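You operate a simulated robot arm through the tools that you are given. There is no shell and no other tool. Be economical: measure what you need, move in short steps, check, and stop when the job is done.

Carry out the task below with a simulated robot arm. There is one attempt and no reset: what you move stays moved.

## Task
Move the pinned motor from the zeroing plate to the black mat.
Fine: brake on, grey knob pulled out, readout connector back on its rest, clamp open.
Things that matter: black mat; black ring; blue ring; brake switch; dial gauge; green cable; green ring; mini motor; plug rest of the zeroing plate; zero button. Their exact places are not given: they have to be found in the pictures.

The check looks at the end state, three seconds after you hand in, the way a careful person would. Anything else that was tipped, shoved, dropped, spilled or broken makes it a failure.

## Robot
A 7-joint arm with a two-finger parallel gripper, hanging from a carriage that runs on a rail from [-783, 29] to [1496, -55] (x, y) and turns from -6.336 to 5.672 rad about z. Base frame: it is fixed where the carriage stands at the start and does not move with it; the origin is on the floor, on the carriage's upright axis, x ahead of it, y to its left, z up; the surface under the hand at the start is at about z = 784. Lengths are in mm, angles in rad, forces in N, time in s.
With the tool pointing down near the work surface it reaches from about 100 to 640 mm from the robot's upright axis, wherever it stands. Its first joint turns from -2.897 to 2.897 rad. Places, roughly: black mat [800, -200, 800]; brake switch [500, -200, 800]; dial gauge [600, -100, 900]; mini motor [1250, 0, 750]; plug rest of the zeroing plate [300, -200, 800]; zero button [600, -200, 800]. Payload 3.91 kg.
The tool frame sits at the grasp point between the pads (the TCP): z along the fingers, y along the line on which they close. The tips reach 30 mm beyond it. The gripper opens to 110 mm. The fingers are 20 mm wide and 10 mm thick; the gripper's body (48 by 112 mm) begins 55 mm behind the TCP.
Orientation is told as [roll, pitch, yaw] about the base's x, y, z axes, in that order, counted from this pose: with the fingers straight down and closing along the base's y, the tool's x points along the base's -x, its y along +y and its z along -z.

## Interface
- The arm moves only by the tool arm_command. Its argument "steps" is a list of rows, each a list of 2 entries, a list of its own where there are three numbers: the shift along the tool's x, y, z in mm, then the turn, a rotation vector about the tool's x, y, z in rad. In form: [[[x, y, z], [wx, wy, wz]], ...]. A call has 1 to 20 rows; each row shifts and turns the commanded pose from where the row before left it, along the tool's axes as they then stand. "hand" is the opening in per cent of the stroke, from 0 (shut) to 100 (fully open), set as the call begins (left out, the last holds). A row lasts 0.2 s, in which the tool goes at most 50 mm and 0.15 rad; a call with a longer step from one row to the next is refused whole, and so is a gripper value outside its range. Where a pose cannot be reached the arm comes as near as it can. A force on the tool above 50 N (or 10 N above the force at the start of the call, whichever is more), or a blocked arm, ends the call early, and 0.2 s more pass. The fingers move at their own pace (about 108 mm/s each) and stop on an object; they squeeze with about 33 N. The grip force told is the motor's: it shows also when the fingers shut on nothing. Time passes only in rows, and 0.2 s behind the last, so rows that do not move let the fingers close. The reply holds the time, the measured pose of the TCP, the force on the tool along the base axes, the opening and the grip force, in the units named above and with some noise, with the torque about the TCP (base axes, N m) and any sound that the robot's microphone picked up, and new pictures: "pictures" is both (left out), scene, wrist or none.
- Cameras (640 x 400 px; columns grow to the right, rows downward): "scene" is now at [256.5, -4.8, 1518.8]; the picture's right is [-0.06, -1.00, 0.00], its down [-0.93, 0.06, -0.36] and it looks along [0.36, -0.02, -0.93] (base axes); focal length 294 px, centre (320, 200). "wrist" rides on the gripper at [72, 17, -103] in the tool frame; the picture's right is [-0.23, 0.97, 0.00], its down [-0.76, -0.18, -0.62] and it looks along [-0.61, -0.14, 0.78] (tool axes); focal length 222 px, centre (320, 200).
- move_column(by): slides the trunk up (or, below 0, down) by that many mm; the arm and the scene camera ride with it, the base frame stays. It gives what a move gives, with no picture.
- base_move(legs): drives the robot by 1 to 6 legs, each [ahead, left, turn to the left] in mm, mm and rad, along the robot's own axes; the way and the turn of a leg run together, so that a leg with both is an arc; at most 1500 mm and 3.142 rad a leg. The arm and the cameras ride along, it lands a little off, and it stops where it bumps. It keeps to its track: a leg is cut to what the track allows. It gives what a move gives, and a new picture of the scene camera.
- head_to(pan, tilt): turns the head with the scene camera to pan (to the left, within 2.705 rad either way) and tilt (down, from -0.506 to 1.204), counted from straight ahead of the robot. It gives what a move gives, and a new picture of the scene camera.
- locate(camera, pixels): for up to 12 pixels [column, row] of the newest picture of that camera ("zoom" is the newest enlarged one), the place [x, y, z] in the base frame of the surface seen there, good to about 2 mm. No time passes.
- inspect(camera, box): a new picture of the part [left, top, right, bottom] of that camera's present view, enlarged. No time passes.
- job_done(): hands the job in; it is judged then, once.

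Keep the steps short. Do not move on a guess: measure, check each grasp and each placing, and mend mistakes. In all there are 80 turns and 260 pictures (those below and enlarged ones count). Leave the gripper open and the arm clear of the work at the hand-in unless told otherwise, and finish with a single line.

The tools are called after "Request:" as name(argument=value, ...) on one line, values as JSON. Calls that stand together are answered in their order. arm_command: Moves the arm, as the interface text tells. Its arguments: {"type":"object","properties":{"steps":{"type":"array","items":{"type":"array"}},"hand":{"type":"number"},"pictures":{"type":"string","enum":["both","scene","wrist","none"]}},"required":["steps"]} The other tools are called the same way: move_column (by) slides the trunk up or down; base_move (legs) drives the base; head_to (pan, tilt) turns the head that bears the scene camera; locate (camera, pixels) gives the place of the surface under pixels of a picture; inspect (camera, box) takes an enlarged picture of a part of a camera's view; job_done () hands the job in.

At the start:

```text
clock: 0.0
tool_pos: [542.5, 36.4, 1143.9]
orientation: [0.0, 0.001, -0.001]
contact_force: [-0.7, -0.3, 0.3]
wrist_torque: [0.05, -0.01, -0.02]
opening: 110.3
gripper_force: 0.1
trunk travel left (down, up): [-225.0, 355.0]
robot x, y, heading: [0.3, -1.2, 0.0]
head pan, tilt: [-0.061, 1.201]
```

scene: 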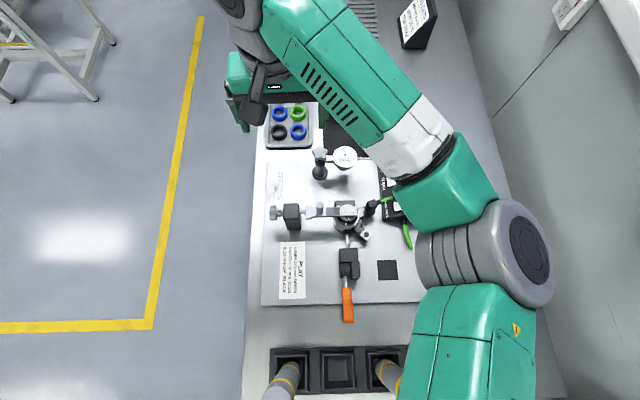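
wrist: 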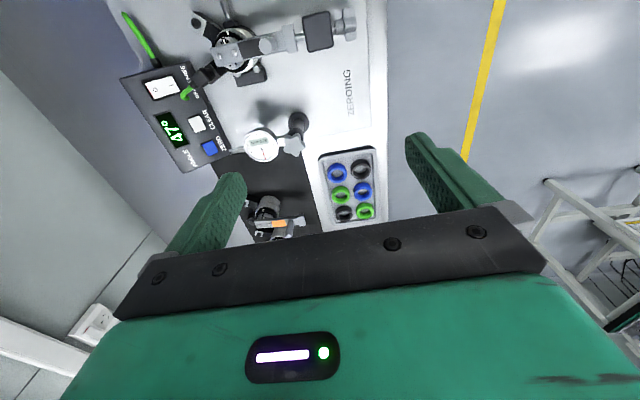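

I see the zeroing plate, a motor in the fixture near scene (346,212), a readout box, and tray of rings. I enlarge to read the labels and layout.

Request:
inspect(camera="scene", box=[250, 140, 430, 330])

Request:
inspect(camera="wrist", box=[100, 0, 400, 250])

Request:
inspect(camera="scene", box=[220, 0, 500, 160])

```text
2.11 times, centred on (340, 235) of scene
```

zoom: 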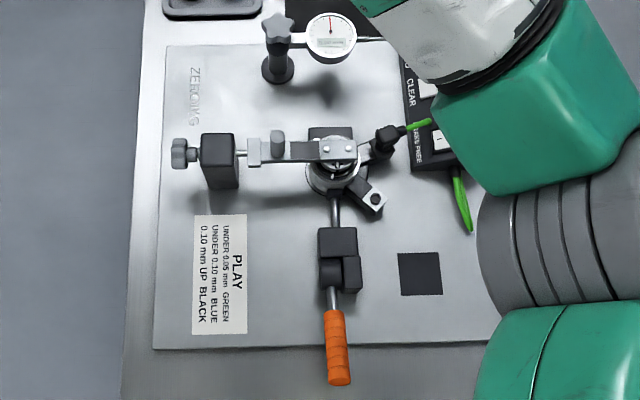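

```text
1.60 times, centred on (250, 125) of wrist
```

zoom: 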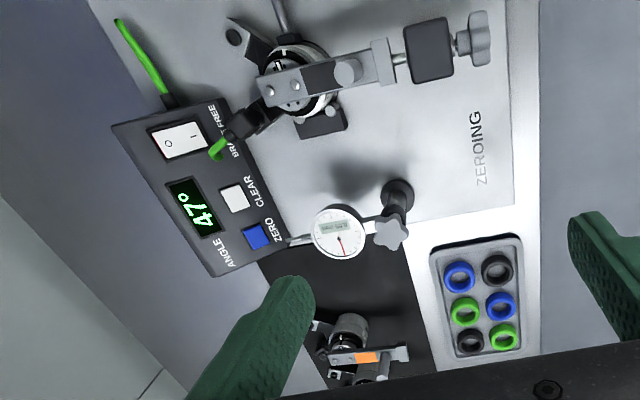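

```text
2.29 times, centred on (360, 80) of scene
```

zoom: 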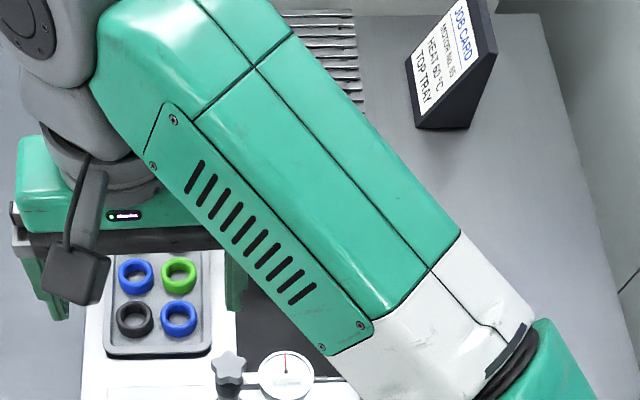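

The plate has a toggle clamp (orange handle), a horizontal knob-driven stop, a plugged green-cable connector and a "BRAKE FREE" switch. I take coordinates of the key points first.

Request:
inspect(camera="wrist", box=[170, 0, 370, 110])

Request:
inspect(camera="wrist", box=[200, 120, 400, 250])

Request:
inspect(camera="scene", box=[260, 185, 400, 275])

Request:
locate(camera="scene", pixels=[[275, 213], [292, 215], [313, 210], [328, 212], [346, 211], [372, 206], [362, 236], [348, 262], [348, 300], [347, 318], [387, 270], [290, 250]])

Request:
locate(camera="wrist", pixels=[[160, 87], [172, 127], [196, 124], [210, 148], [262, 145], [298, 145], [270, 205], [278, 228], [250, 190], [205, 75], [188, 93], [140, 35]])

```text
3.20 times, centred on (270, 55) of wrist
```

zoom: 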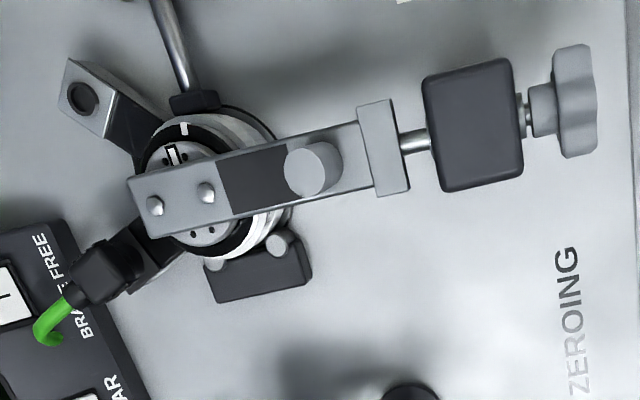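

```text
3.08 times, centred on (300, 185) of wrist
```

zoom: 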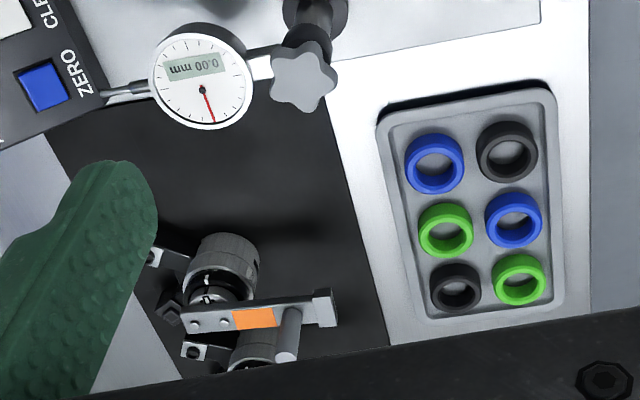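

```text
4.44 times, centred on (330, 230) of scene
```

zoom: 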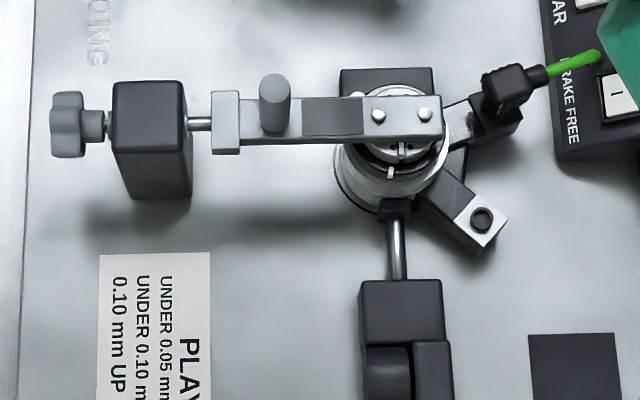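

```text
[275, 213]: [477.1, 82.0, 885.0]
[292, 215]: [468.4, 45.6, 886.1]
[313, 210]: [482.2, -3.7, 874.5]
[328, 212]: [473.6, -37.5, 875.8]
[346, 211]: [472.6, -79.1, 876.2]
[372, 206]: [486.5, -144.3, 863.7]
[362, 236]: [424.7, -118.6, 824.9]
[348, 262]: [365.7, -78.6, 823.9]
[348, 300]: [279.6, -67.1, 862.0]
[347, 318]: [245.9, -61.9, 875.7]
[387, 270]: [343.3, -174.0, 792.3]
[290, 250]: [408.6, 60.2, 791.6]
```

```text
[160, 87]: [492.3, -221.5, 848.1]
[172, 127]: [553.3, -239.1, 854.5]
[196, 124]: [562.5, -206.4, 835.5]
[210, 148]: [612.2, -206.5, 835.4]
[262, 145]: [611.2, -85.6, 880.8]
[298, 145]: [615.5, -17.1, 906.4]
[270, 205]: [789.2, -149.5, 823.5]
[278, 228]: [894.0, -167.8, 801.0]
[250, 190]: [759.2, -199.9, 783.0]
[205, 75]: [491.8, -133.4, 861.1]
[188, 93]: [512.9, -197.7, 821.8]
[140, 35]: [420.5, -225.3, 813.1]
```

The motor sits with its lever arm toward the post (grey knob at y≈82); the connector is near (490,-140,863). I move the hand back and a bit lower to view the motor, switch and plug with the wrist camera.

Request:
arm_command(steps=[[[36, -20, 22], [0, 0, 0]], [[36, -20, 22], [0, 0, 0]], [[36, -20, 22], [0, 0, 0]], [[36, -20, 22], [0, 0, 0]], [[36, -20, 22], [0, 0, 0]], [[0, 0, 0], [0, 0, 0]]])

```text
clock: 1.4
tool_pos: [365.0, -67.4, 1038.2]
orientation: [0.0, 0.001, 0.001]
contact_force: [-0.3, -0.3, 0.0]
wrist_torque: [0.01, -0.01, 0.0]
opening: 110.2
gripper_force: 0.1
trunk travel left (down, up): [-225.0, 355.0]
robot x, y, heading: [-2.7, 1.3, 0.001]
head pan, tilt: [-0.061, 1.201]
```

scene: 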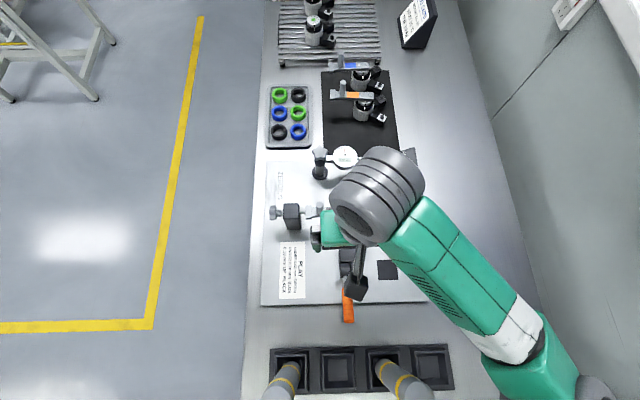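
wrist: 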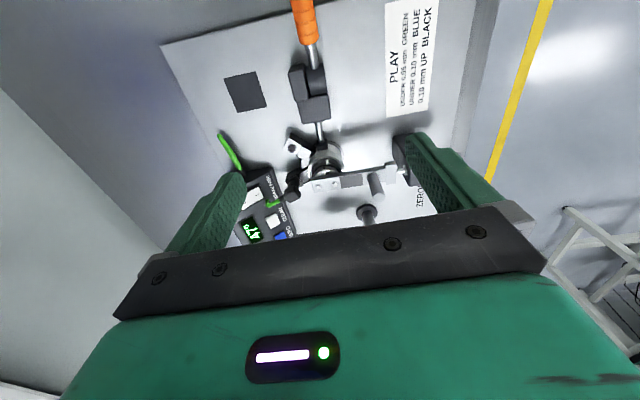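

The mat is now visible in the scene (two motors at its upper part, free space at lower left). I enlarge the mat, the clamp, and the motor with readout.

Request:
inspect(camera="scene", box=[255, 0, 445, 160])

Request:
inspect(camera="wrist", box=[200, 120, 350, 250])

Request:
inspect(camera="wrist", box=[200, 20, 380, 140])

Request:
locate(camera="scene", pixels=[[322, 73], [390, 69], [326, 148], [399, 148], [335, 120], [360, 78], [362, 112], [345, 95], [343, 64], [380, 118], [370, 135], [345, 135]])

```text
2.50 times, centred on (350, 80) of scene
```

zoom: 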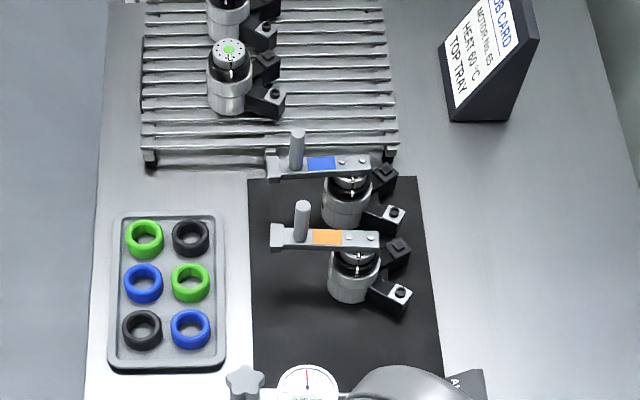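

```text
3.08 times, centred on (275, 185) of wrist
```

zoom: 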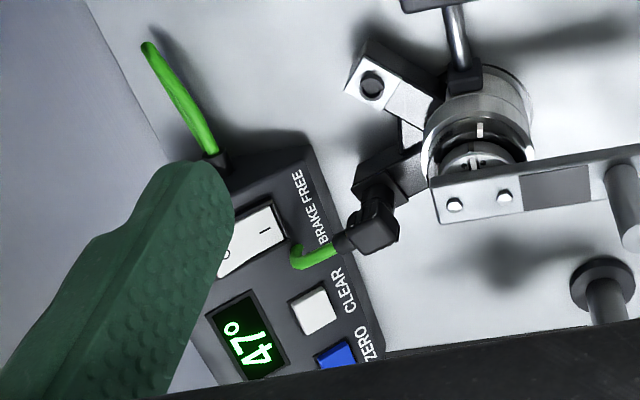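

```text
3.33 times, centred on (290, 80) of wrist
```

zoom: 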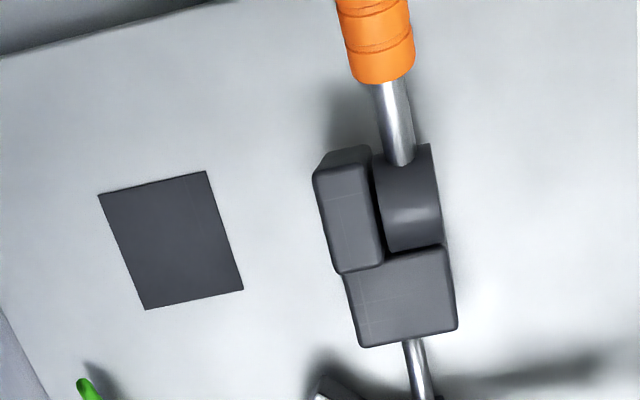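

```text
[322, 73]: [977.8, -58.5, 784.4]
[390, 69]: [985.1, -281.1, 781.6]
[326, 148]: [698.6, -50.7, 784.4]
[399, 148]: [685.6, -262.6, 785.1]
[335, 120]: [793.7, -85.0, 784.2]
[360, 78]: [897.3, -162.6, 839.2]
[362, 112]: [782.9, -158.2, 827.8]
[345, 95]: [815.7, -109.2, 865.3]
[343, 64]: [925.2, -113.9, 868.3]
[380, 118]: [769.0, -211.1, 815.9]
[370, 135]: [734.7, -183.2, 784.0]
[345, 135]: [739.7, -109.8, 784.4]
```

The mat's free area is around x 700–765. Next I shift the hand toward -y and lower to see the switch, the plug and the cable closely.

Request:
arm_command(steps=[[[8, -36, 20], [0, 0, 0]], [[8, -36, 20], [0, 0, 0]], [[8, -36, 20], [0, 0, 0]], [[0, 0, 0], [0, 0, 0]]])

Request:
inspect(camera="wrist", box=[240, 60, 420, 210])

```text
clock: 2.6
tool_pos: [367.9, -178.6, 981.8]
orientation: [-0.015, -0.02, 0.017]
contact_force: [-0.1, 0.1, -0.5]
wrist_torque: [0.01, 0.0, -0.02]
opening: 110.2
gripper_force: 0.1
trunk travel left (down, up): [-225.0, 355.0]
robot x, y, heading: [-0.1, -1.4, 0.01]
head pan, tilt: [-0.061, 1.201]
stopped in row 4: the arm was blocked; the commanded pose is now the measured one
```

scene: 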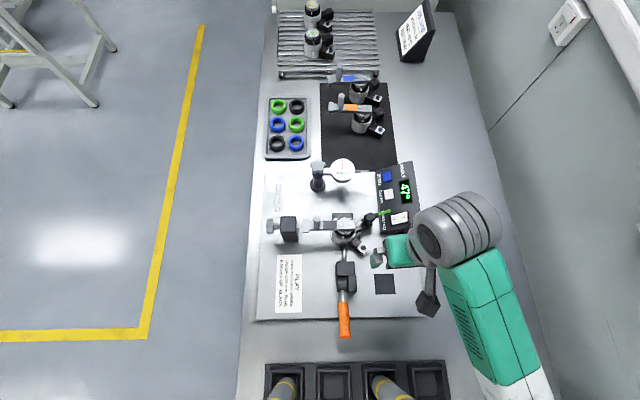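
wrist: 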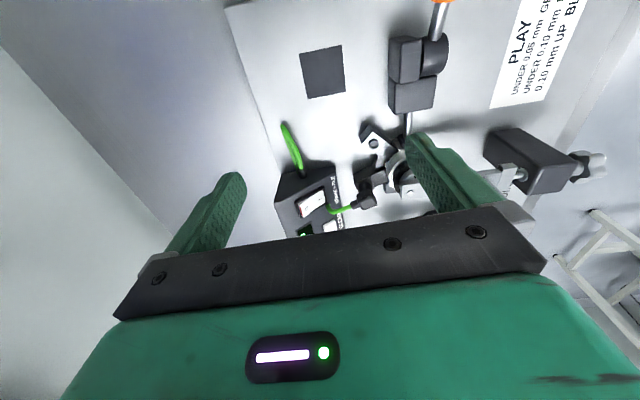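

```text
2.67 times, centred on (330, 135) of wrist
```

zoom: 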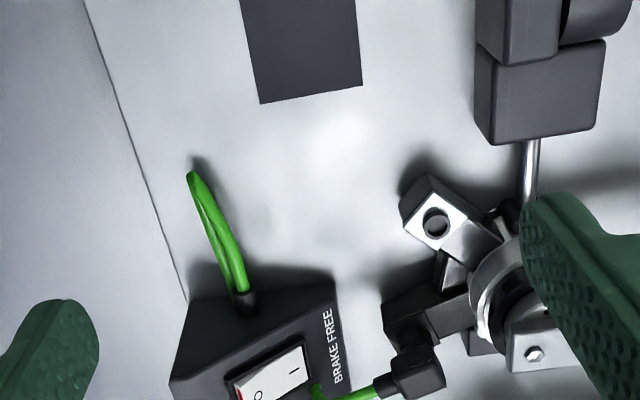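

The arm blocked (elbow folded toward the wall). I retreat a little toward +y and drive the carriage back to stretch the arm. The readout box is visible in the scene at (398,195); I enlarge it too.

Request:
inspect(camera="scene", box=[330, 150, 430, 240])

Request:
arm_command(steps=[[[0, 30, -30], [0, 0, 0]], [[0, 30, -20], [0, 0, 0]], [[0, 0, 0], [0, 0, 0]]], pictures="none")

Request:
base_move(legs=[[-180, 0, 0]])

```text
4.44 times, centred on (380, 195) of scene
```

zoom: 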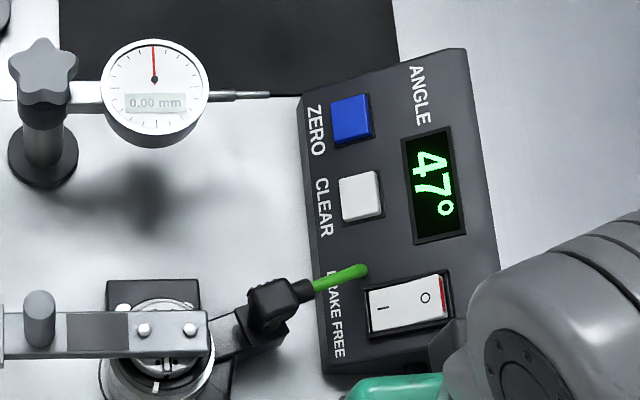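

```text
clock: 3.4
tool_pos: [341.3, -110.2, 1025.0]
orientation: [-0.003, 0.0, 0.007]
contact_force: [0.6, 1.2, -0.1]
wrist_torque: [-0.02, 0.01, -0.02]
opening: 110.0
gripper_force: 0.0
trunk travel left (down, up): [-225.0, 355.0]
robot x, y, heading: [-0.7, -1.7, 0.004]
head pan, tilt: [-0.061, 1.201]
```

```text
clock: 4.9
tool_pos: [163.0, -105.7, 1023.2]
orientation: [-0.005, 0.001, 0.009]
contact_force: [0.0, 0.4, -0.3]
wrist_torque: [0.03, 0.0, 0.01]
opening: 110.0
gripper_force: 0.1
trunk travel left (down, up): [-225.0, 355.0]
robot x, y, heading: [-179.3, 4.7, 0.004]
head pan, tilt: [-0.061, 1.201]
```

scene: 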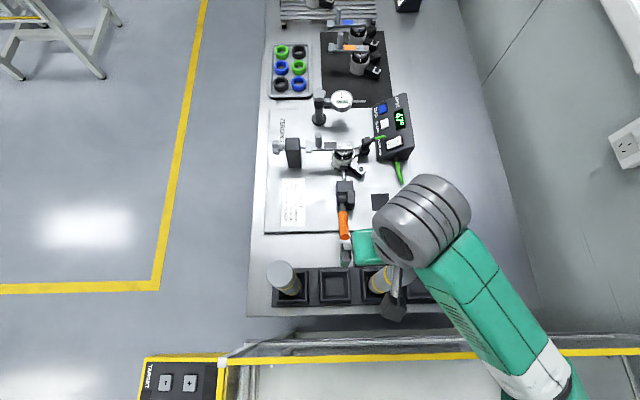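

The rocker shows red at the O end, so I seems pressed (brake free now). I measure the rocker ends against the box face and enlarge everything relevant.

Request:
inspect(camera="scene", box=[360, 85, 430, 190])

Request:
inspect(camera="scene", box=[265, 130, 385, 205])

Request:
inspect(camera="scene", box=[310, 0, 420, 115])

Request:
locate(camera="scene", pixels=[[388, 144], [394, 142], [400, 139], [384, 145], [404, 138], [276, 148], [293, 152], [344, 220], [344, 236], [380, 200], [346, 194], [310, 143]])

```text
3.81 times, centred on (395, 138) of scene
```

zoom: 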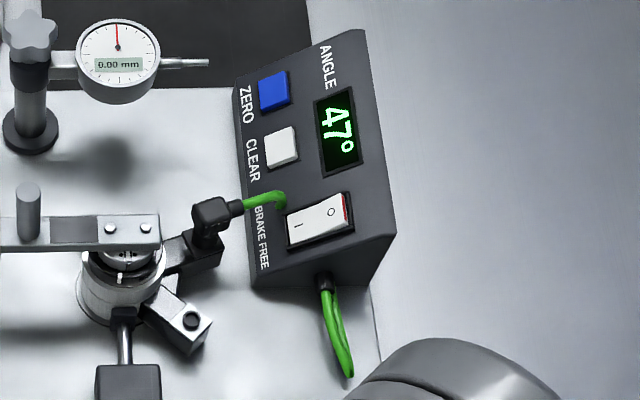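

```text
5.33 times, centred on (325, 168) of scene
```

zoom: 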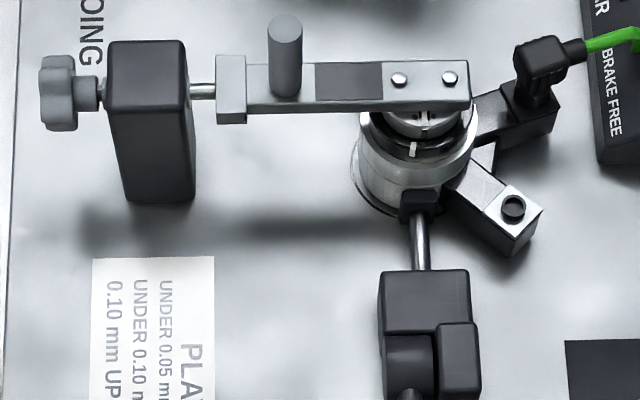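

```text
3.48 times, centred on (365, 58) of scene
```

zoom: 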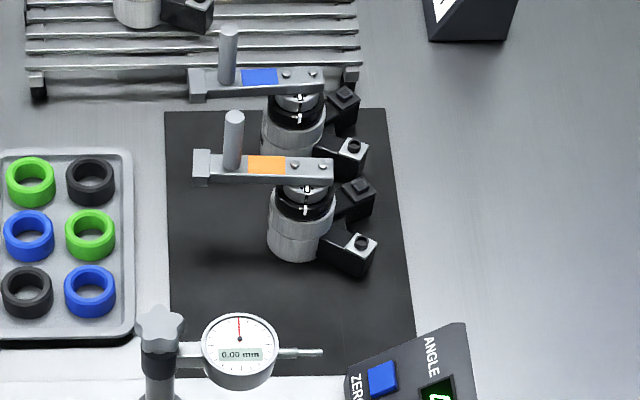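

```text
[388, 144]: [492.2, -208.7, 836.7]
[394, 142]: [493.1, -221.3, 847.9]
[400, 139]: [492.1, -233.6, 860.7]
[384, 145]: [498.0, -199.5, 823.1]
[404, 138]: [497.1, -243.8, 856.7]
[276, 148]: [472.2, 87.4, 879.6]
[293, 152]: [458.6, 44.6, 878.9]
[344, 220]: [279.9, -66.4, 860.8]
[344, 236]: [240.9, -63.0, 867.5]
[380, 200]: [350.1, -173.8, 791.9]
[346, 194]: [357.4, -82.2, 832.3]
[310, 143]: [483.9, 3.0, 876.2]
```

The rocker slope (44°) exceeds the box face slope (30°): the O end is raised, I pressed = brake free, so I must press the O end at about (493,-232,860). I drive the carriage forward 130 for reach and shut the fingers there.

Request:
base_move(legs=[[130, 0, 0]])

Request:
arm_command(steps=[[[-40, -24, 0], [0, 0, 0]], [[-40, -24, 0], [0, 0, 0]], [[-40, -24, 0], [0, 0, 0]], [[-40, -24, 10], [0, 0, 0]], [[-38, -24, 20], [0, 0, 0]], [[0, 0, 0], [0, 0, 0]]], hand=0)

```text
clock: 6.2
tool_pos: [293.4, -108.9, 1023.3]
orientation: [-0.003, 0.0, 0.008]
contact_force: [-0.2, 0.1, -0.2]
wrist_torque: [-0.01, 0.0, 0.0]
opening: 109.9
gripper_force: 0.0
trunk travel left (down, up): [-225.0, 355.0]
robot x, y, heading: [-47.4, -0.7, -0.004]
head pan, tilt: [-0.061, 1.201]
```

scene: 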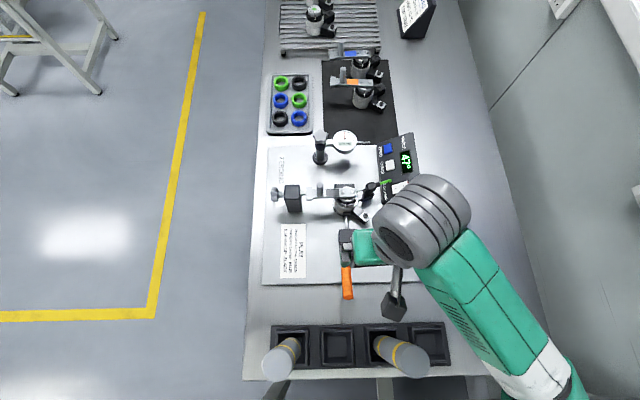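

```text
clock: 7.6
tool_pos: [494.7, -228.1, 993.5]
orientation: [-0.003, 0.0, 0.009]
contact_force: [0.1, 0.4, 0.7]
wrist_torque: [0.02, 0.05, 0.01]
opening: 0.1
gripper_force: 33.0
trunk travel left (down, up): [-225.0, 355.0]
robot x, y, heading: [-47.5, -2.6, 0.005]
head pan, tilt: [-0.061, 1.201]
```

scene: 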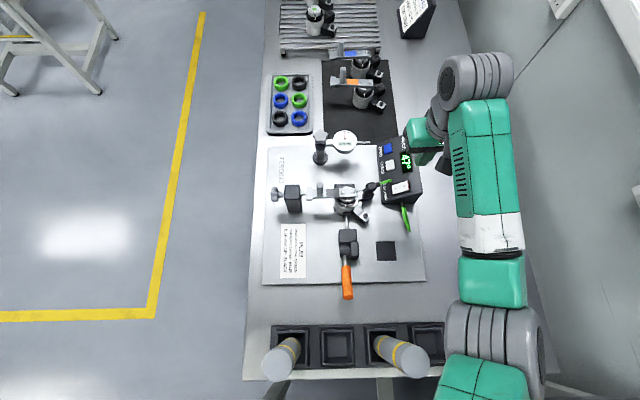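
wrist: 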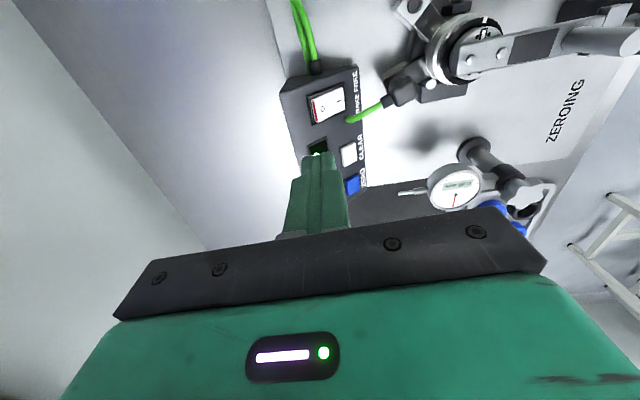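

The fingers are shut above the switch. I locate the rocker ends again from the wrist, and descend to just above it.

Request:
locate(camera="wrist", pixels=[[316, 107], [326, 104], [336, 101], [312, 110]])

Request:
arm_command(steps=[[[1, -3, 40], [0, 0, 0]], [[0, 0, 30], [0, 0, 0]], [[0, 0, 15], [0, 0, 0]], [[0, 0, 0], [0, 0, 0]]])

Request:
inspect(camera="scene", box=[360, 120, 450, 240])

```text
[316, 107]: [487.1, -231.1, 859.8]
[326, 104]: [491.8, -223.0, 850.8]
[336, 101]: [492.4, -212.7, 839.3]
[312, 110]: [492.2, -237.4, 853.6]
```

```text
clock: 8.8
tool_pos: [494.9, -258.4, 916.1]
orientation: [-0.027, -0.009, -0.001]
contact_force: [0.6, 0.5, 0.0]
wrist_torque: [-0.01, -0.01, 0.0]
opening: 0.0
gripper_force: 33.1
trunk travel left (down, up): [-225.0, 355.0]
robot x, y, heading: [-47.7, -2.2, 0.001]
head pan, tilt: [-0.061, 1.201]
stopped in row 4: the arm was blocked; the commanded pose is now the measured one
```

scene: 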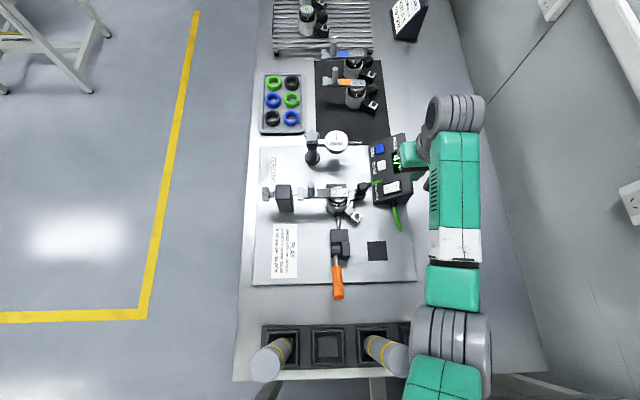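
wrist: 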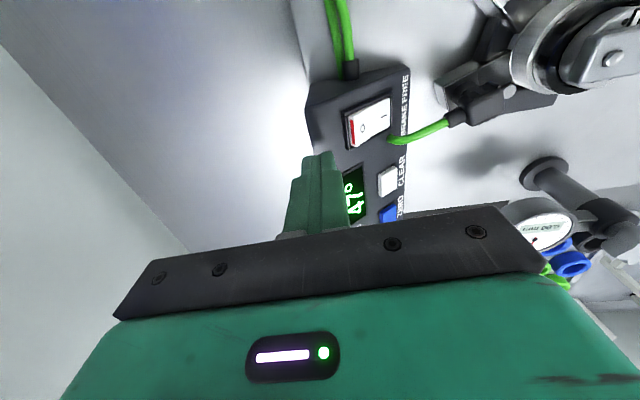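

```text
3.33 times, centred on (405, 180) of scene
```

zoom: 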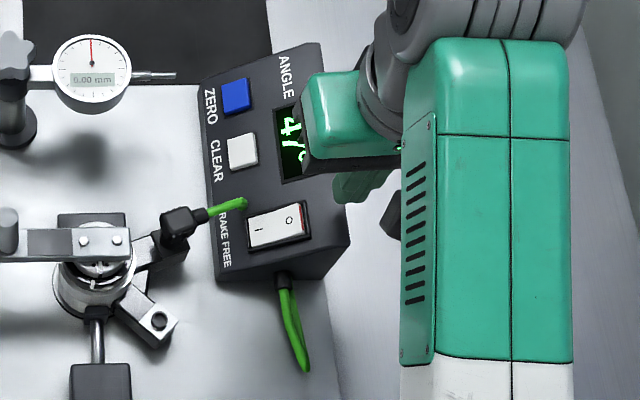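

Blocked again: the arm dislikes this low posture. I raise the arm and will use the trunk to come down instead.

Request:
arm_command(steps=[[[0, 7, -45], [0, 0, 0]], [[0, 10, -45], [0, 0, 0]], [[0, 10, -45], [0, 0, 0]], [[0, 0, -45], [0, 0, 0]], [[0, 0, -20], [0, 0, 0]], [[0, 0, 0], [0, 0, 0]]], pictures="none")

Request:
move_column(by=-180)

```text
clock: 10.2
tool_pos: [494.0, -205.9, 1110.8]
orientation: [-0.01, -0.005, 0.005]
contact_force: [0.3, -0.3, 0.5]
wrist_torque: [0.01, 0.03, -0.01]
opening: 0.0
gripper_force: 32.8
trunk travel left (down, up): [-225.0, 355.0]
robot x, y, heading: [-45.2, 0.3, 0.001]
head pan, tilt: [-0.061, 1.201]
```

```text
clock: 12.2
tool_pos: [494.6, -205.6, 930.5]
orientation: [-0.009, -0.007, 0.006]
contact_force: [-0.4, 0.1, -0.6]
wrist_torque: [-0.02, 0.03, -0.01]
opening: 0.0
gripper_force: 32.9
trunk travel left (down, up): [-45.0, 535.0]
robot x, y, heading: [-48.0, -0.1, -0.002]
head pan, tilt: [-0.061, 1.201]
```

Now I move to y≈-231 and come down to just above the raised O end.

Request:
arm_command(steps=[[[2, -13, 8], [0, 0, 0]], [[0, -13, 8], [0, 0, 0]], [[0, 0, 12], [0, 0, 0]], [[0, 0, 0], [0, 0, 0]]])

Request:
inspect(camera="wrist", box=[240, 60, 440, 220])

```text
clock: 13.2
tool_pos: [495.0, -239.4, 912.7]
orientation: [-0.019, -0.008, 0.005]
contact_force: [0.4, -0.2, -0.1]
wrist_torque: [0.01, 0.0, 0.01]
opening: 0.3
gripper_force: 33.2
trunk travel left (down, up): [-45.0, 535.0]
robot x, y, heading: [-48.4, -0.6, 0.002]
head pan, tilt: [-0.061, 1.201]
```

scene: 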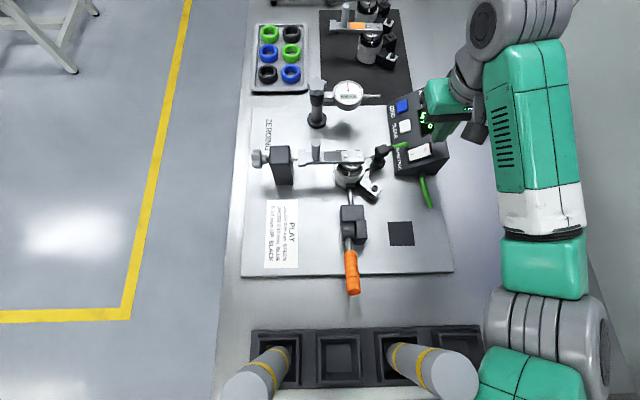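
wrist: 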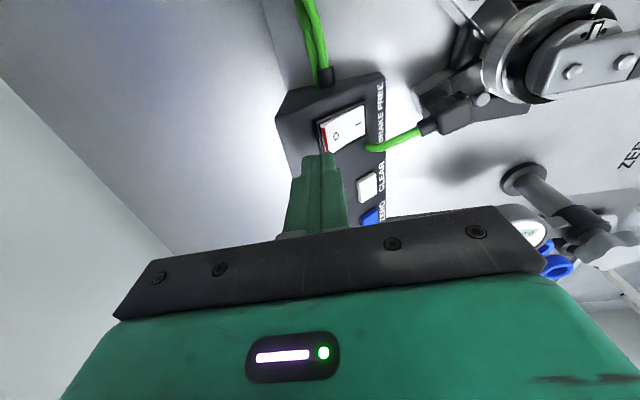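

```text
2.50 times, centred on (340, 140) of wrist
```

zoom: 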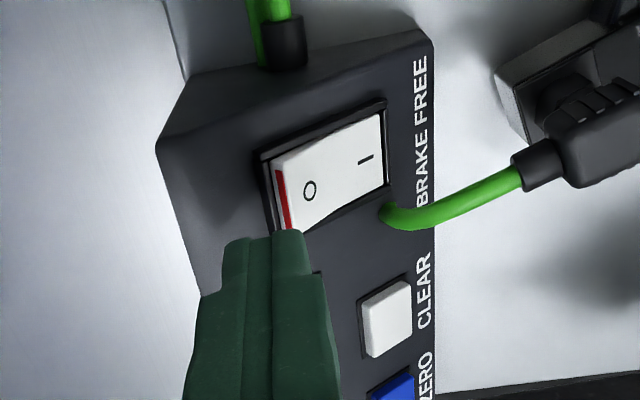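

The hand is not tracking exactly (y -239 and z 913 instead of -232/902). I measure where the arm links and the wall are to learn what hinders.

Request:
locate(camera="scene", pixels=[[545, 100], [545, 210], [550, 270], [550, 330], [600, 340], [530, 20], [620, 60], [630, 150], [600, 300], [455, 110], [520, 380], [580, 240]])

Request:
arm_command(steps=[[[0, 0, 0], [0, 0, 0]], [[0, 0, 0], [0, 0, 0]]], pictures="none")

```text
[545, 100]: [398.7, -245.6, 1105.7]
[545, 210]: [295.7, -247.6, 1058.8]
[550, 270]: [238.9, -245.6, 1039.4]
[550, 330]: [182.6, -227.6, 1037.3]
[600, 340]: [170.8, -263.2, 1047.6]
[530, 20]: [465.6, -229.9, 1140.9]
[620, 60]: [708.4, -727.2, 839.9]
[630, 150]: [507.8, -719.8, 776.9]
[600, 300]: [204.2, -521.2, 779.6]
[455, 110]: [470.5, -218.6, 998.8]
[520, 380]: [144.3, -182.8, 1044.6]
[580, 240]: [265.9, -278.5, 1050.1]
```

```text
clock: 13.8
tool_pos: [496.0, -239.1, 913.2]
orientation: [-0.019, -0.009, 0.004]
contact_force: [0.8, -0.5, 0.5]
wrist_torque: [-0.04, 0.01, -0.01]
opening: 0.1
gripper_force: 32.7
trunk travel left (down, up): [-45.0, 535.0]
robot x, y, heading: [-45.9, 1.3, -0.003]
head pan, tilt: [-0.061, 1.201]
```

The wall is far (y -725), so it is a joint limit. I lift, move the hand back to the middle and turn the carriage right 0.4 rad so that the target is straight ahead.

Request:
arm_command(steps=[[[0, 0, -45], [0, 0, 0]], [[0, 35, -35], [0, 0, 0]], [[0, 45, -5], [0, 0, 0]], [[0, 45, 0], [0, 0, 0]], [[0, 45, 0], [0, 0, 0]], [[0, 0, 0], [0, 0, 0]]], pictures="none")

Request:
base_move(legs=[[0, 0, -0.4]])

```text
clock: 15.2
tool_pos: [492.2, -58.4, 984.2]
orientation: [-0.009, -0.004, 0.005]
contact_force: [0.0, 0.3, 0.2]
wrist_torque: [-0.04, 0.02, 0.01]
opening: 0.0
gripper_force: 33.6
trunk travel left (down, up): [-45.0, 535.0]
robot x, y, heading: [-49.5, 1.4, 0.004]
head pan, tilt: [-0.061, 1.201]
```

```text
clock: 16.8
tool_pos: [422.2, -270.3, 983.9]
orientation: [-0.009, -0.006, -0.405]
contact_force: [0.3, 0.1, 0.7]
wrist_torque: [0.03, 0.02, 0.03]
opening: 0.0
gripper_force: 33.0
trunk travel left (down, up): [-45.0, 535.0]
robot x, y, heading: [-47.3, -0.1, -0.413]
head pan, tilt: [-0.061, 1.201]
```

scene: 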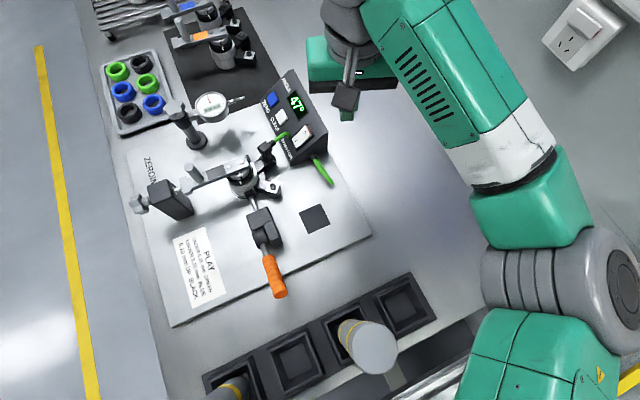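

Now I move over the rocker (keeping the yaw) to (493,-228) and down to 905.

Request:
arm_command(steps=[[[-24, 33, 20], [0, 0, 0]], [[-25, 33, 20], [0, 0, 0]], [[0, 0, 20], [0, 0, 0]], [[0, 0, 16], [0, 0, 0]], [[0, 0, 0], [0, 0, 0]]])

Request:
inspect(camera="scene", box=[240, 60, 360, 200])

```text
clock: 18.0
tool_pos: [494.3, -235.9, 914.3]
orientation: [-0.013, -0.01, -0.406]
contact_force: [0.0, 0.7, 0.0]
wrist_torque: [0.02, 0.01, 0.02]
opening: 0.0
gripper_force: 32.7
trunk travel left (down, up): [-45.0, 535.0]
robot x, y, heading: [-46.9, -3.2, -0.415]
head pan, tilt: [-0.061, 1.201]
```

scene: 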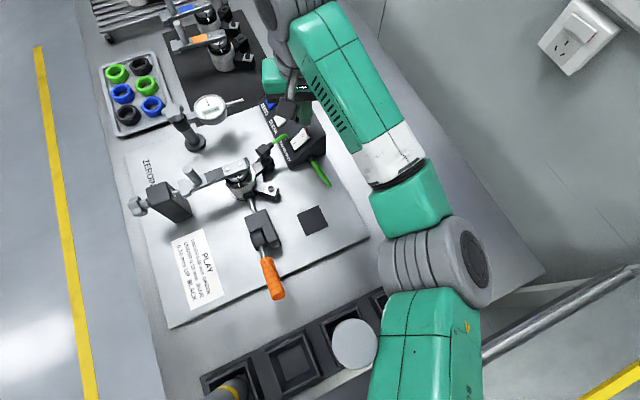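
wrist: 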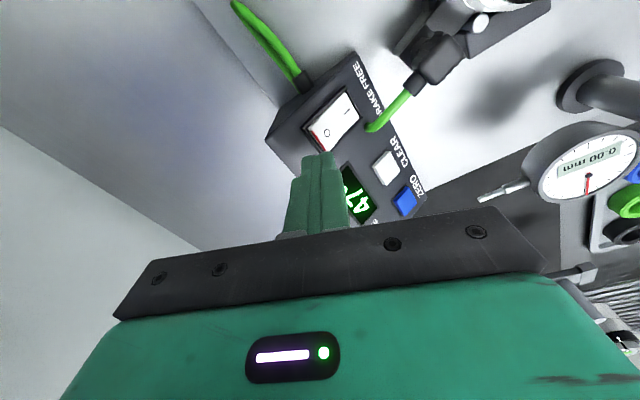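

```text
2.86 times, centred on (300, 130) of scene
```

zoom: 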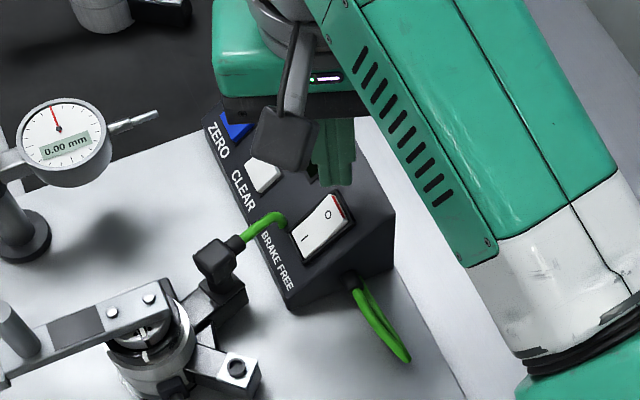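

Offset of about 9 mm in y and 7 mm in z. I correct it and go down in small steps.

Request:
arm_command(steps=[[[4, 8, 6], [0, 0, 0]], [[0, 0, 5], [0, 0, 0]], [[0, 0, 0], [0, 0, 0]]], pictures="none")

```text
clock: 18.8
tool_pos: [496.7, -230.5, 909.4]
orientation: [-0.018, -0.016, -0.407]
contact_force: [-0.7, 0.7, -0.3]
wrist_torque: [-0.03, 0.01, 0.03]
opening: 0.0
gripper_force: 33.2
trunk travel left (down, up): [-45.0, 535.0]
robot x, y, heading: [-44.0, -0.7, -0.41]
head pan, tilt: [-0.061, 1.201]
```

The arm stiffens near its limit; the trunk can do the last bit. I lower the trunk 12 mm and read the force.

Request:
move_column(by=-12)

Request:
inspect(camera="wrist", box=[240, 60, 440, 220])

```text
clock: 19.4
tool_pos: [498.6, -232.6, 912.5]
orientation: [-0.024, -0.022, -0.407]
contact_force: [0.4, 0.3, -0.2]
wrist_torque: [0.01, 0.01, 0.0]
opening: 0.0
gripper_force: 33.5
trunk travel left (down, up): [-33.0, 547.0]
robot x, y, heading: [-44.8, 2.9, -0.407]
head pan, tilt: [-0.061, 1.201]
```

```text
2.50 times, centred on (340, 140) of wrist
```

zoom: 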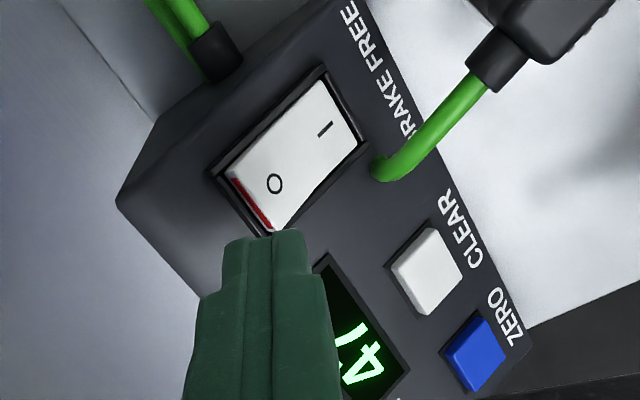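

Lowering the trunk did not lower the hand, so some link is touching something. I check the cylinders near the elbow.

Request:
locate(camera="scene", pixels=[[352, 342], [352, 360], [375, 300], [400, 330], [400, 270], [380, 350], [440, 250], [425, 200], [370, 150], [230, 385], [295, 355], [290, 60]])

Request:
inspect(camera="scene", box=[180, 200, 500, 400])

Request:
inspect(camera="scene", box=[220, 0, 400, 200])

```text
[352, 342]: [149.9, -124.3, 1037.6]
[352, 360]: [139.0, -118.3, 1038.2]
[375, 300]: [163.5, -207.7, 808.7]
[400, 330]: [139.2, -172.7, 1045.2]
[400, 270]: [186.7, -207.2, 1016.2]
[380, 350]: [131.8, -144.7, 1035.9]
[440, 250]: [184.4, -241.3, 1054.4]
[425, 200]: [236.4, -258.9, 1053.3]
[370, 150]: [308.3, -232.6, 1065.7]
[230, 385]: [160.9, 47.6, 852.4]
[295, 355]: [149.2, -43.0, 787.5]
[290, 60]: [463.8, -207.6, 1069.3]
```

```text
2.00 times, centred on (340, 300) of scene
```

zoom: 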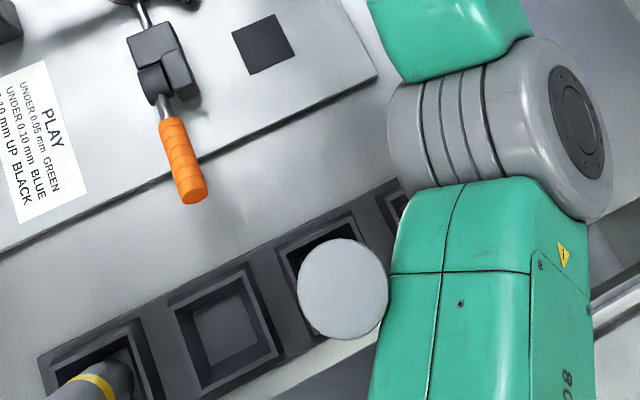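

```text
2.00 times, centred on (310, 100) of scene
```

zoom: 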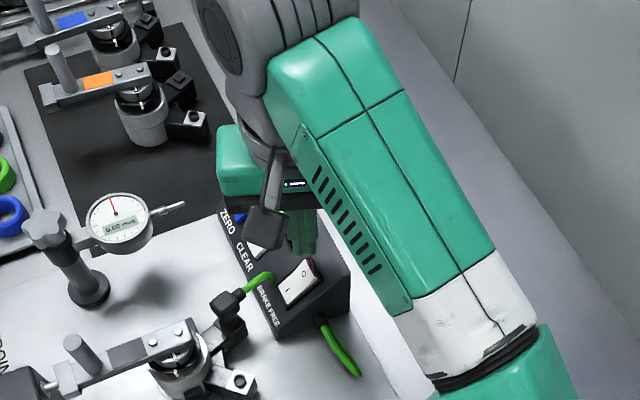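

The upper arm is leaning on the tall cylinder at (145,-122, top 1038). I raise the trunk to clear it and check that cylinder.

Request:
move_column(by=250)

Request:
head_to(pan=0.2, tilt=1.2)

```text
clock: 22.0
tool_pos: [494.5, -221.9, 1135.1]
orientation: [-0.009, -0.005, -0.407]
contact_force: [-0.6, 0.2, 0.7]
wrist_torque: [-0.01, 0.0, 0.0]
opening: 0.0
gripper_force: 33.0
trunk travel left (down, up): [-283.0, 297.0]
robot x, y, heading: [-47.1, 2.9, -0.411]
head pan, tilt: [-0.061, 1.201]
```

```text
clock: 22.8
tool_pos: [493.7, -221.6, 1133.6]
orientation: [-0.007, -0.005, -0.406]
contact_force: [0.1, -0.6, 0.0]
wrist_torque: [0.0, 0.04, 0.01]
opening: 0.3
gripper_force: 33.2
trunk travel left (down, up): [-283.0, 297.0]
robot x, y, heading: [-47.3, 1.3, -0.413]
head pan, tilt: [0.201, 1.201]
```

scene: 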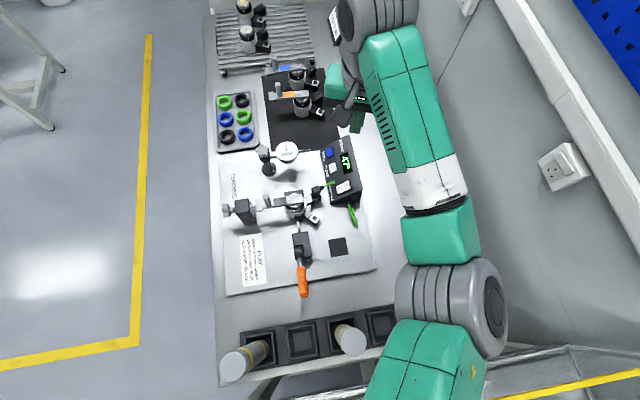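

Both cylinders still stand upright in their trays. I'll work from the other side instead (carriage at x≈1000 facing back). First retract and raise the hand.

Request:
arm_command(steps=[[[45, 0, -15], [0, 0, 0]], [[45, 0, -15], [0, 0, 0]], [[45, 0, -15], [0, 0, 0]], [[30, 0, -15], [0, 0, 0]], [[0, 0, 0], [0, 0, 0]]], pictures="none")

Request:
base_move(legs=[[0, 0, -1.4], [0, 0, -1.33]])

Request:
head_to(pan=0, tilt=0.9)

```text
clock: 24.0
tool_pos: [341.6, -156.8, 1191.9]
orientation: [-0.009, -0.004, -0.408]
contact_force: [-0.2, 0.0, -0.2]
wrist_torque: [0.0, 0.03, -0.01]
opening: 0.1
gripper_force: 33.0
trunk travel left (down, up): [-283.0, 297.0]
robot x, y, heading: [-49.5, 4.0, -0.41]
head pan, tilt: [0.201, 1.201]
```

```text
clock: 31.0
tool_pos: [-467.7, -18.8, 1192.7]
orientation: [-0.01, -0.006, -3.116]
contact_force: [-0.9, 0.3, 0.8]
wrist_torque: [0.01, 0.0, 0.04]
opening: 0.1
gripper_force: 32.6
trunk travel left (down, up): [-283.0, 297.0]
robot x, y, heading: [-48.6, 3.7, -3.116]
head pan, tilt: [0.201, 1.201]
```

scene: 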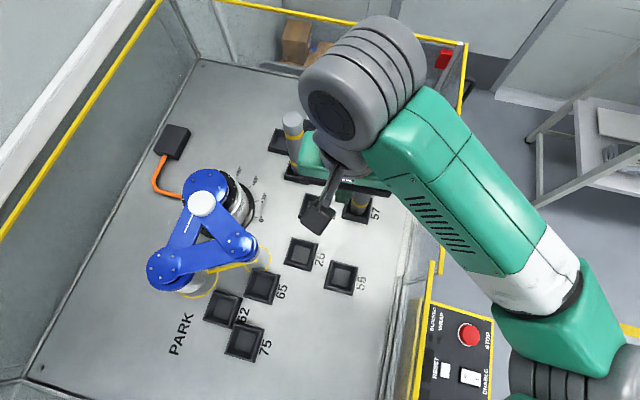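

```text
clock: 31.8
tool_pos: [-467.1, -20.1, 1192.1]
orientation: [-0.008, -0.006, -3.115]
contact_force: [-0.6, 0.2, -0.8]
wrist_torque: [0.0, -0.02, 0.0]
opening: 0.0
gripper_force: 33.1
trunk travel left (down, up): [-283.0, 297.0]
robot x, y, heading: [-46.2, 4.1, -3.121]
head pan, tilt: [0.0, 0.901]
```

scene: 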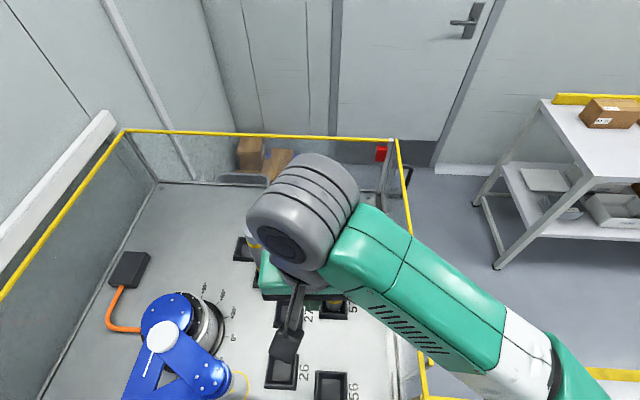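

A fenced robot cell lies behind; nothing touched. Now I drive backwards along the rail to x≈980.

Request:
base_move(legs=[[-500, 0, 0], [-530, 0, 0]])

Request:
head_to(pan=0, tilt=1.15)

```text
clock: 37.4
tool_pos: [542.3, -61.5, 1192.1]
orientation: [-0.008, -0.004, -3.103]
contact_force: [-0.1, -1.0, -0.6]
wrist_torque: [-0.05, 0.03, 0.01]
opening: 0.0
gripper_force: 32.4
trunk travel left (down, up): [-283.0, 297.0]
robot x, y, heading: [961.9, -35.3, -3.109]
head pan, tilt: [0.0, 0.901]
```

scene: 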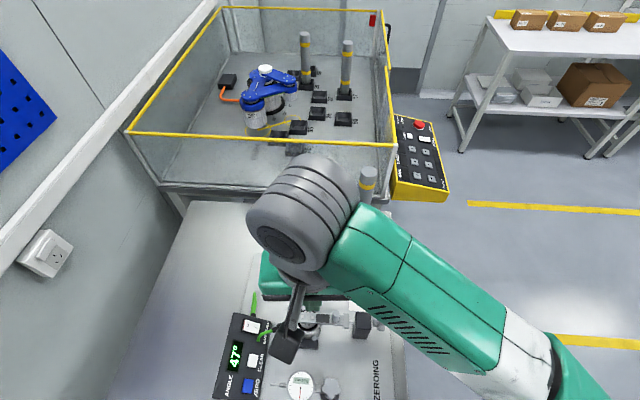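

```text
clock: 38.1
tool_pos: [543.0, -60.9, 1191.7]
orientation: [-0.01, -0.005, -3.102]
contact_force: [0.0, 0.5, 0.4]
wrist_torque: [0.01, 0.0, 0.0]
opening: 0.2
gripper_force: 33.2
trunk travel left (down, up): [-283.0, 297.0]
robot x, y, heading: [961.0, -37.0, -3.106]
head pan, tilt: [0.0, 1.15]
```

scene: 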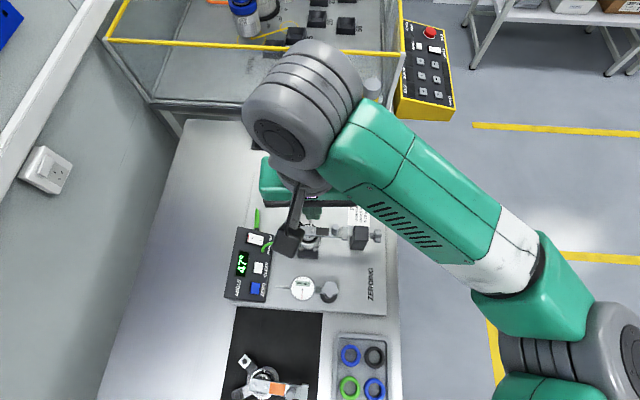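

Now facing back at x=961 with the elbow over the open side. I move above the rocker's O end and lower the trunk 200.

Request:
arm_command(steps=[[[-14, 42, 0], [0, 0, 0]], [[-14, 42, 0], [0, 0, 0]], [[-14, 42, 0], [0, 0, 0]], [[-14, 41, 0], [0, 0, 0]], [[0, 0, 0], [0, 0, 0]]], pictures="none")

Request:
move_column(by=-200)

Request:
arm_command(steps=[[[0, 0, 30], [0, 0, 0]], [[0, 0, 30], [0, 0, 0]], [[0, 0, 0], [0, 0, 0]]])

```text
clock: 39.4
tool_pos: [494.6, -232.6, 1189.3]
orientation: [-0.009, -0.006, -3.103]
contact_force: [0.1, -0.2, 0.1]
wrist_torque: [0.01, 0.01, -0.02]
opening: 0.0
gripper_force: 32.7
trunk travel left (down, up): [-283.0, 297.0]
robot x, y, heading: [963.1, -33.4, -3.108]
head pan, tilt: [0.0, 1.15]
```

```text
clock: 41.5
tool_pos: [494.9, -231.3, 990.1]
orientation: [-0.008, -0.006, -3.104]
contact_force: [-0.3, -0.4, -0.1]
wrist_torque: [-0.01, -0.01, 0.0]
opening: 0.0
gripper_force: 33.1
trunk travel left (down, up): [-83.0, 497.0]
robot x, y, heading: [964.8, -38.1, -3.107]
head pan, tilt: [0.0, 1.15]
```

```text
clock: 42.3
tool_pos: [493.1, -231.0, 929.8]
orientation: [-0.009, -0.005, -3.102]
contact_force: [0.0, -0.6, 0.1]
wrist_torque: [0.0, -0.02, 0.02]
opening: 0.2
gripper_force: 33.2
trunk travel left (down, up): [-83.0, 497.0]
robot x, y, heading: [961.7, -34.5, -3.101]
head pan, tilt: [0.0, 1.15]
```

scene: 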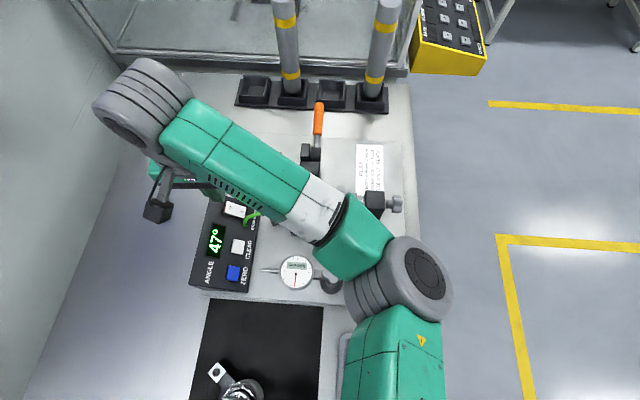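
wrist: 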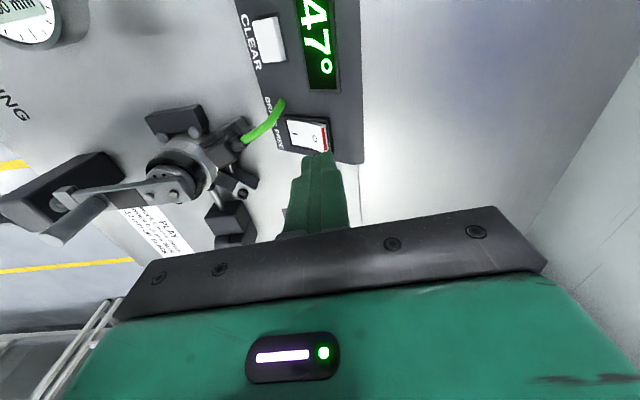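

Tracking is exact now. I press straight down on the O end in small steps.

Request:
arm_command(steps=[[[0, 0, 15], [0, 0, 0]], [[0, 0, 14], [0, 0, 0]], [[0, 0, 4], [0, 0, 0]], [[0, 0, 4], [0, 0, 0]], [[0, 0, 4], [0, 0, 0]], [[0, 0, 3], [0, 0, 0]], [[0, 0, 0], [0, 0, 0]]])

```text
clock: 43.9
tool_pos: [493.7, -230.8, 886.7]
orientation: [-0.008, -0.005, -3.103]
contact_force: [4.8, -1.8, 20.6]
wrist_torque: [-0.14, -0.24, -0.01]
opening: 0.1
gripper_force: 32.8
trunk travel left (down, up): [-83.0, 497.0]
robot x, y, heading: [964.0, -34.5, -3.106]
head pan, tilt: [0.0, 1.15]
```

scene: 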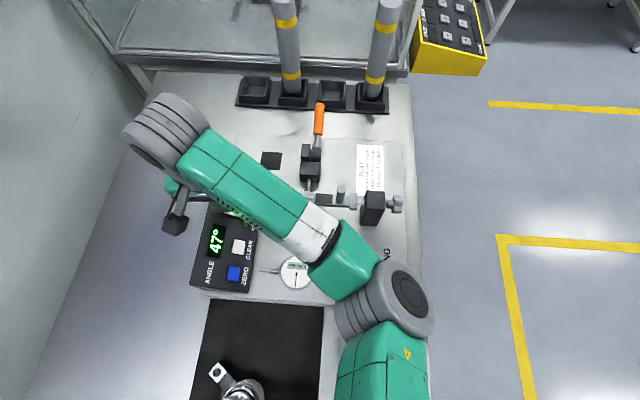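
wrist: 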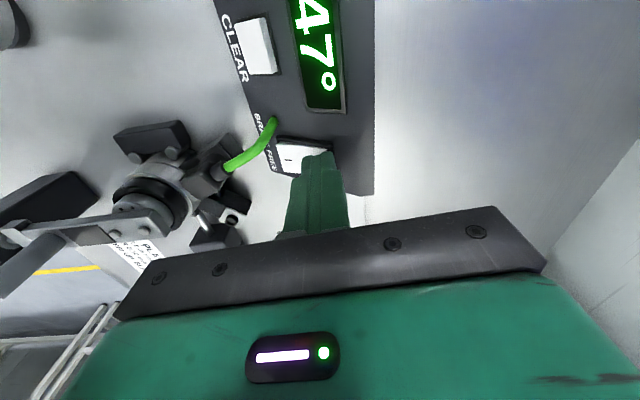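

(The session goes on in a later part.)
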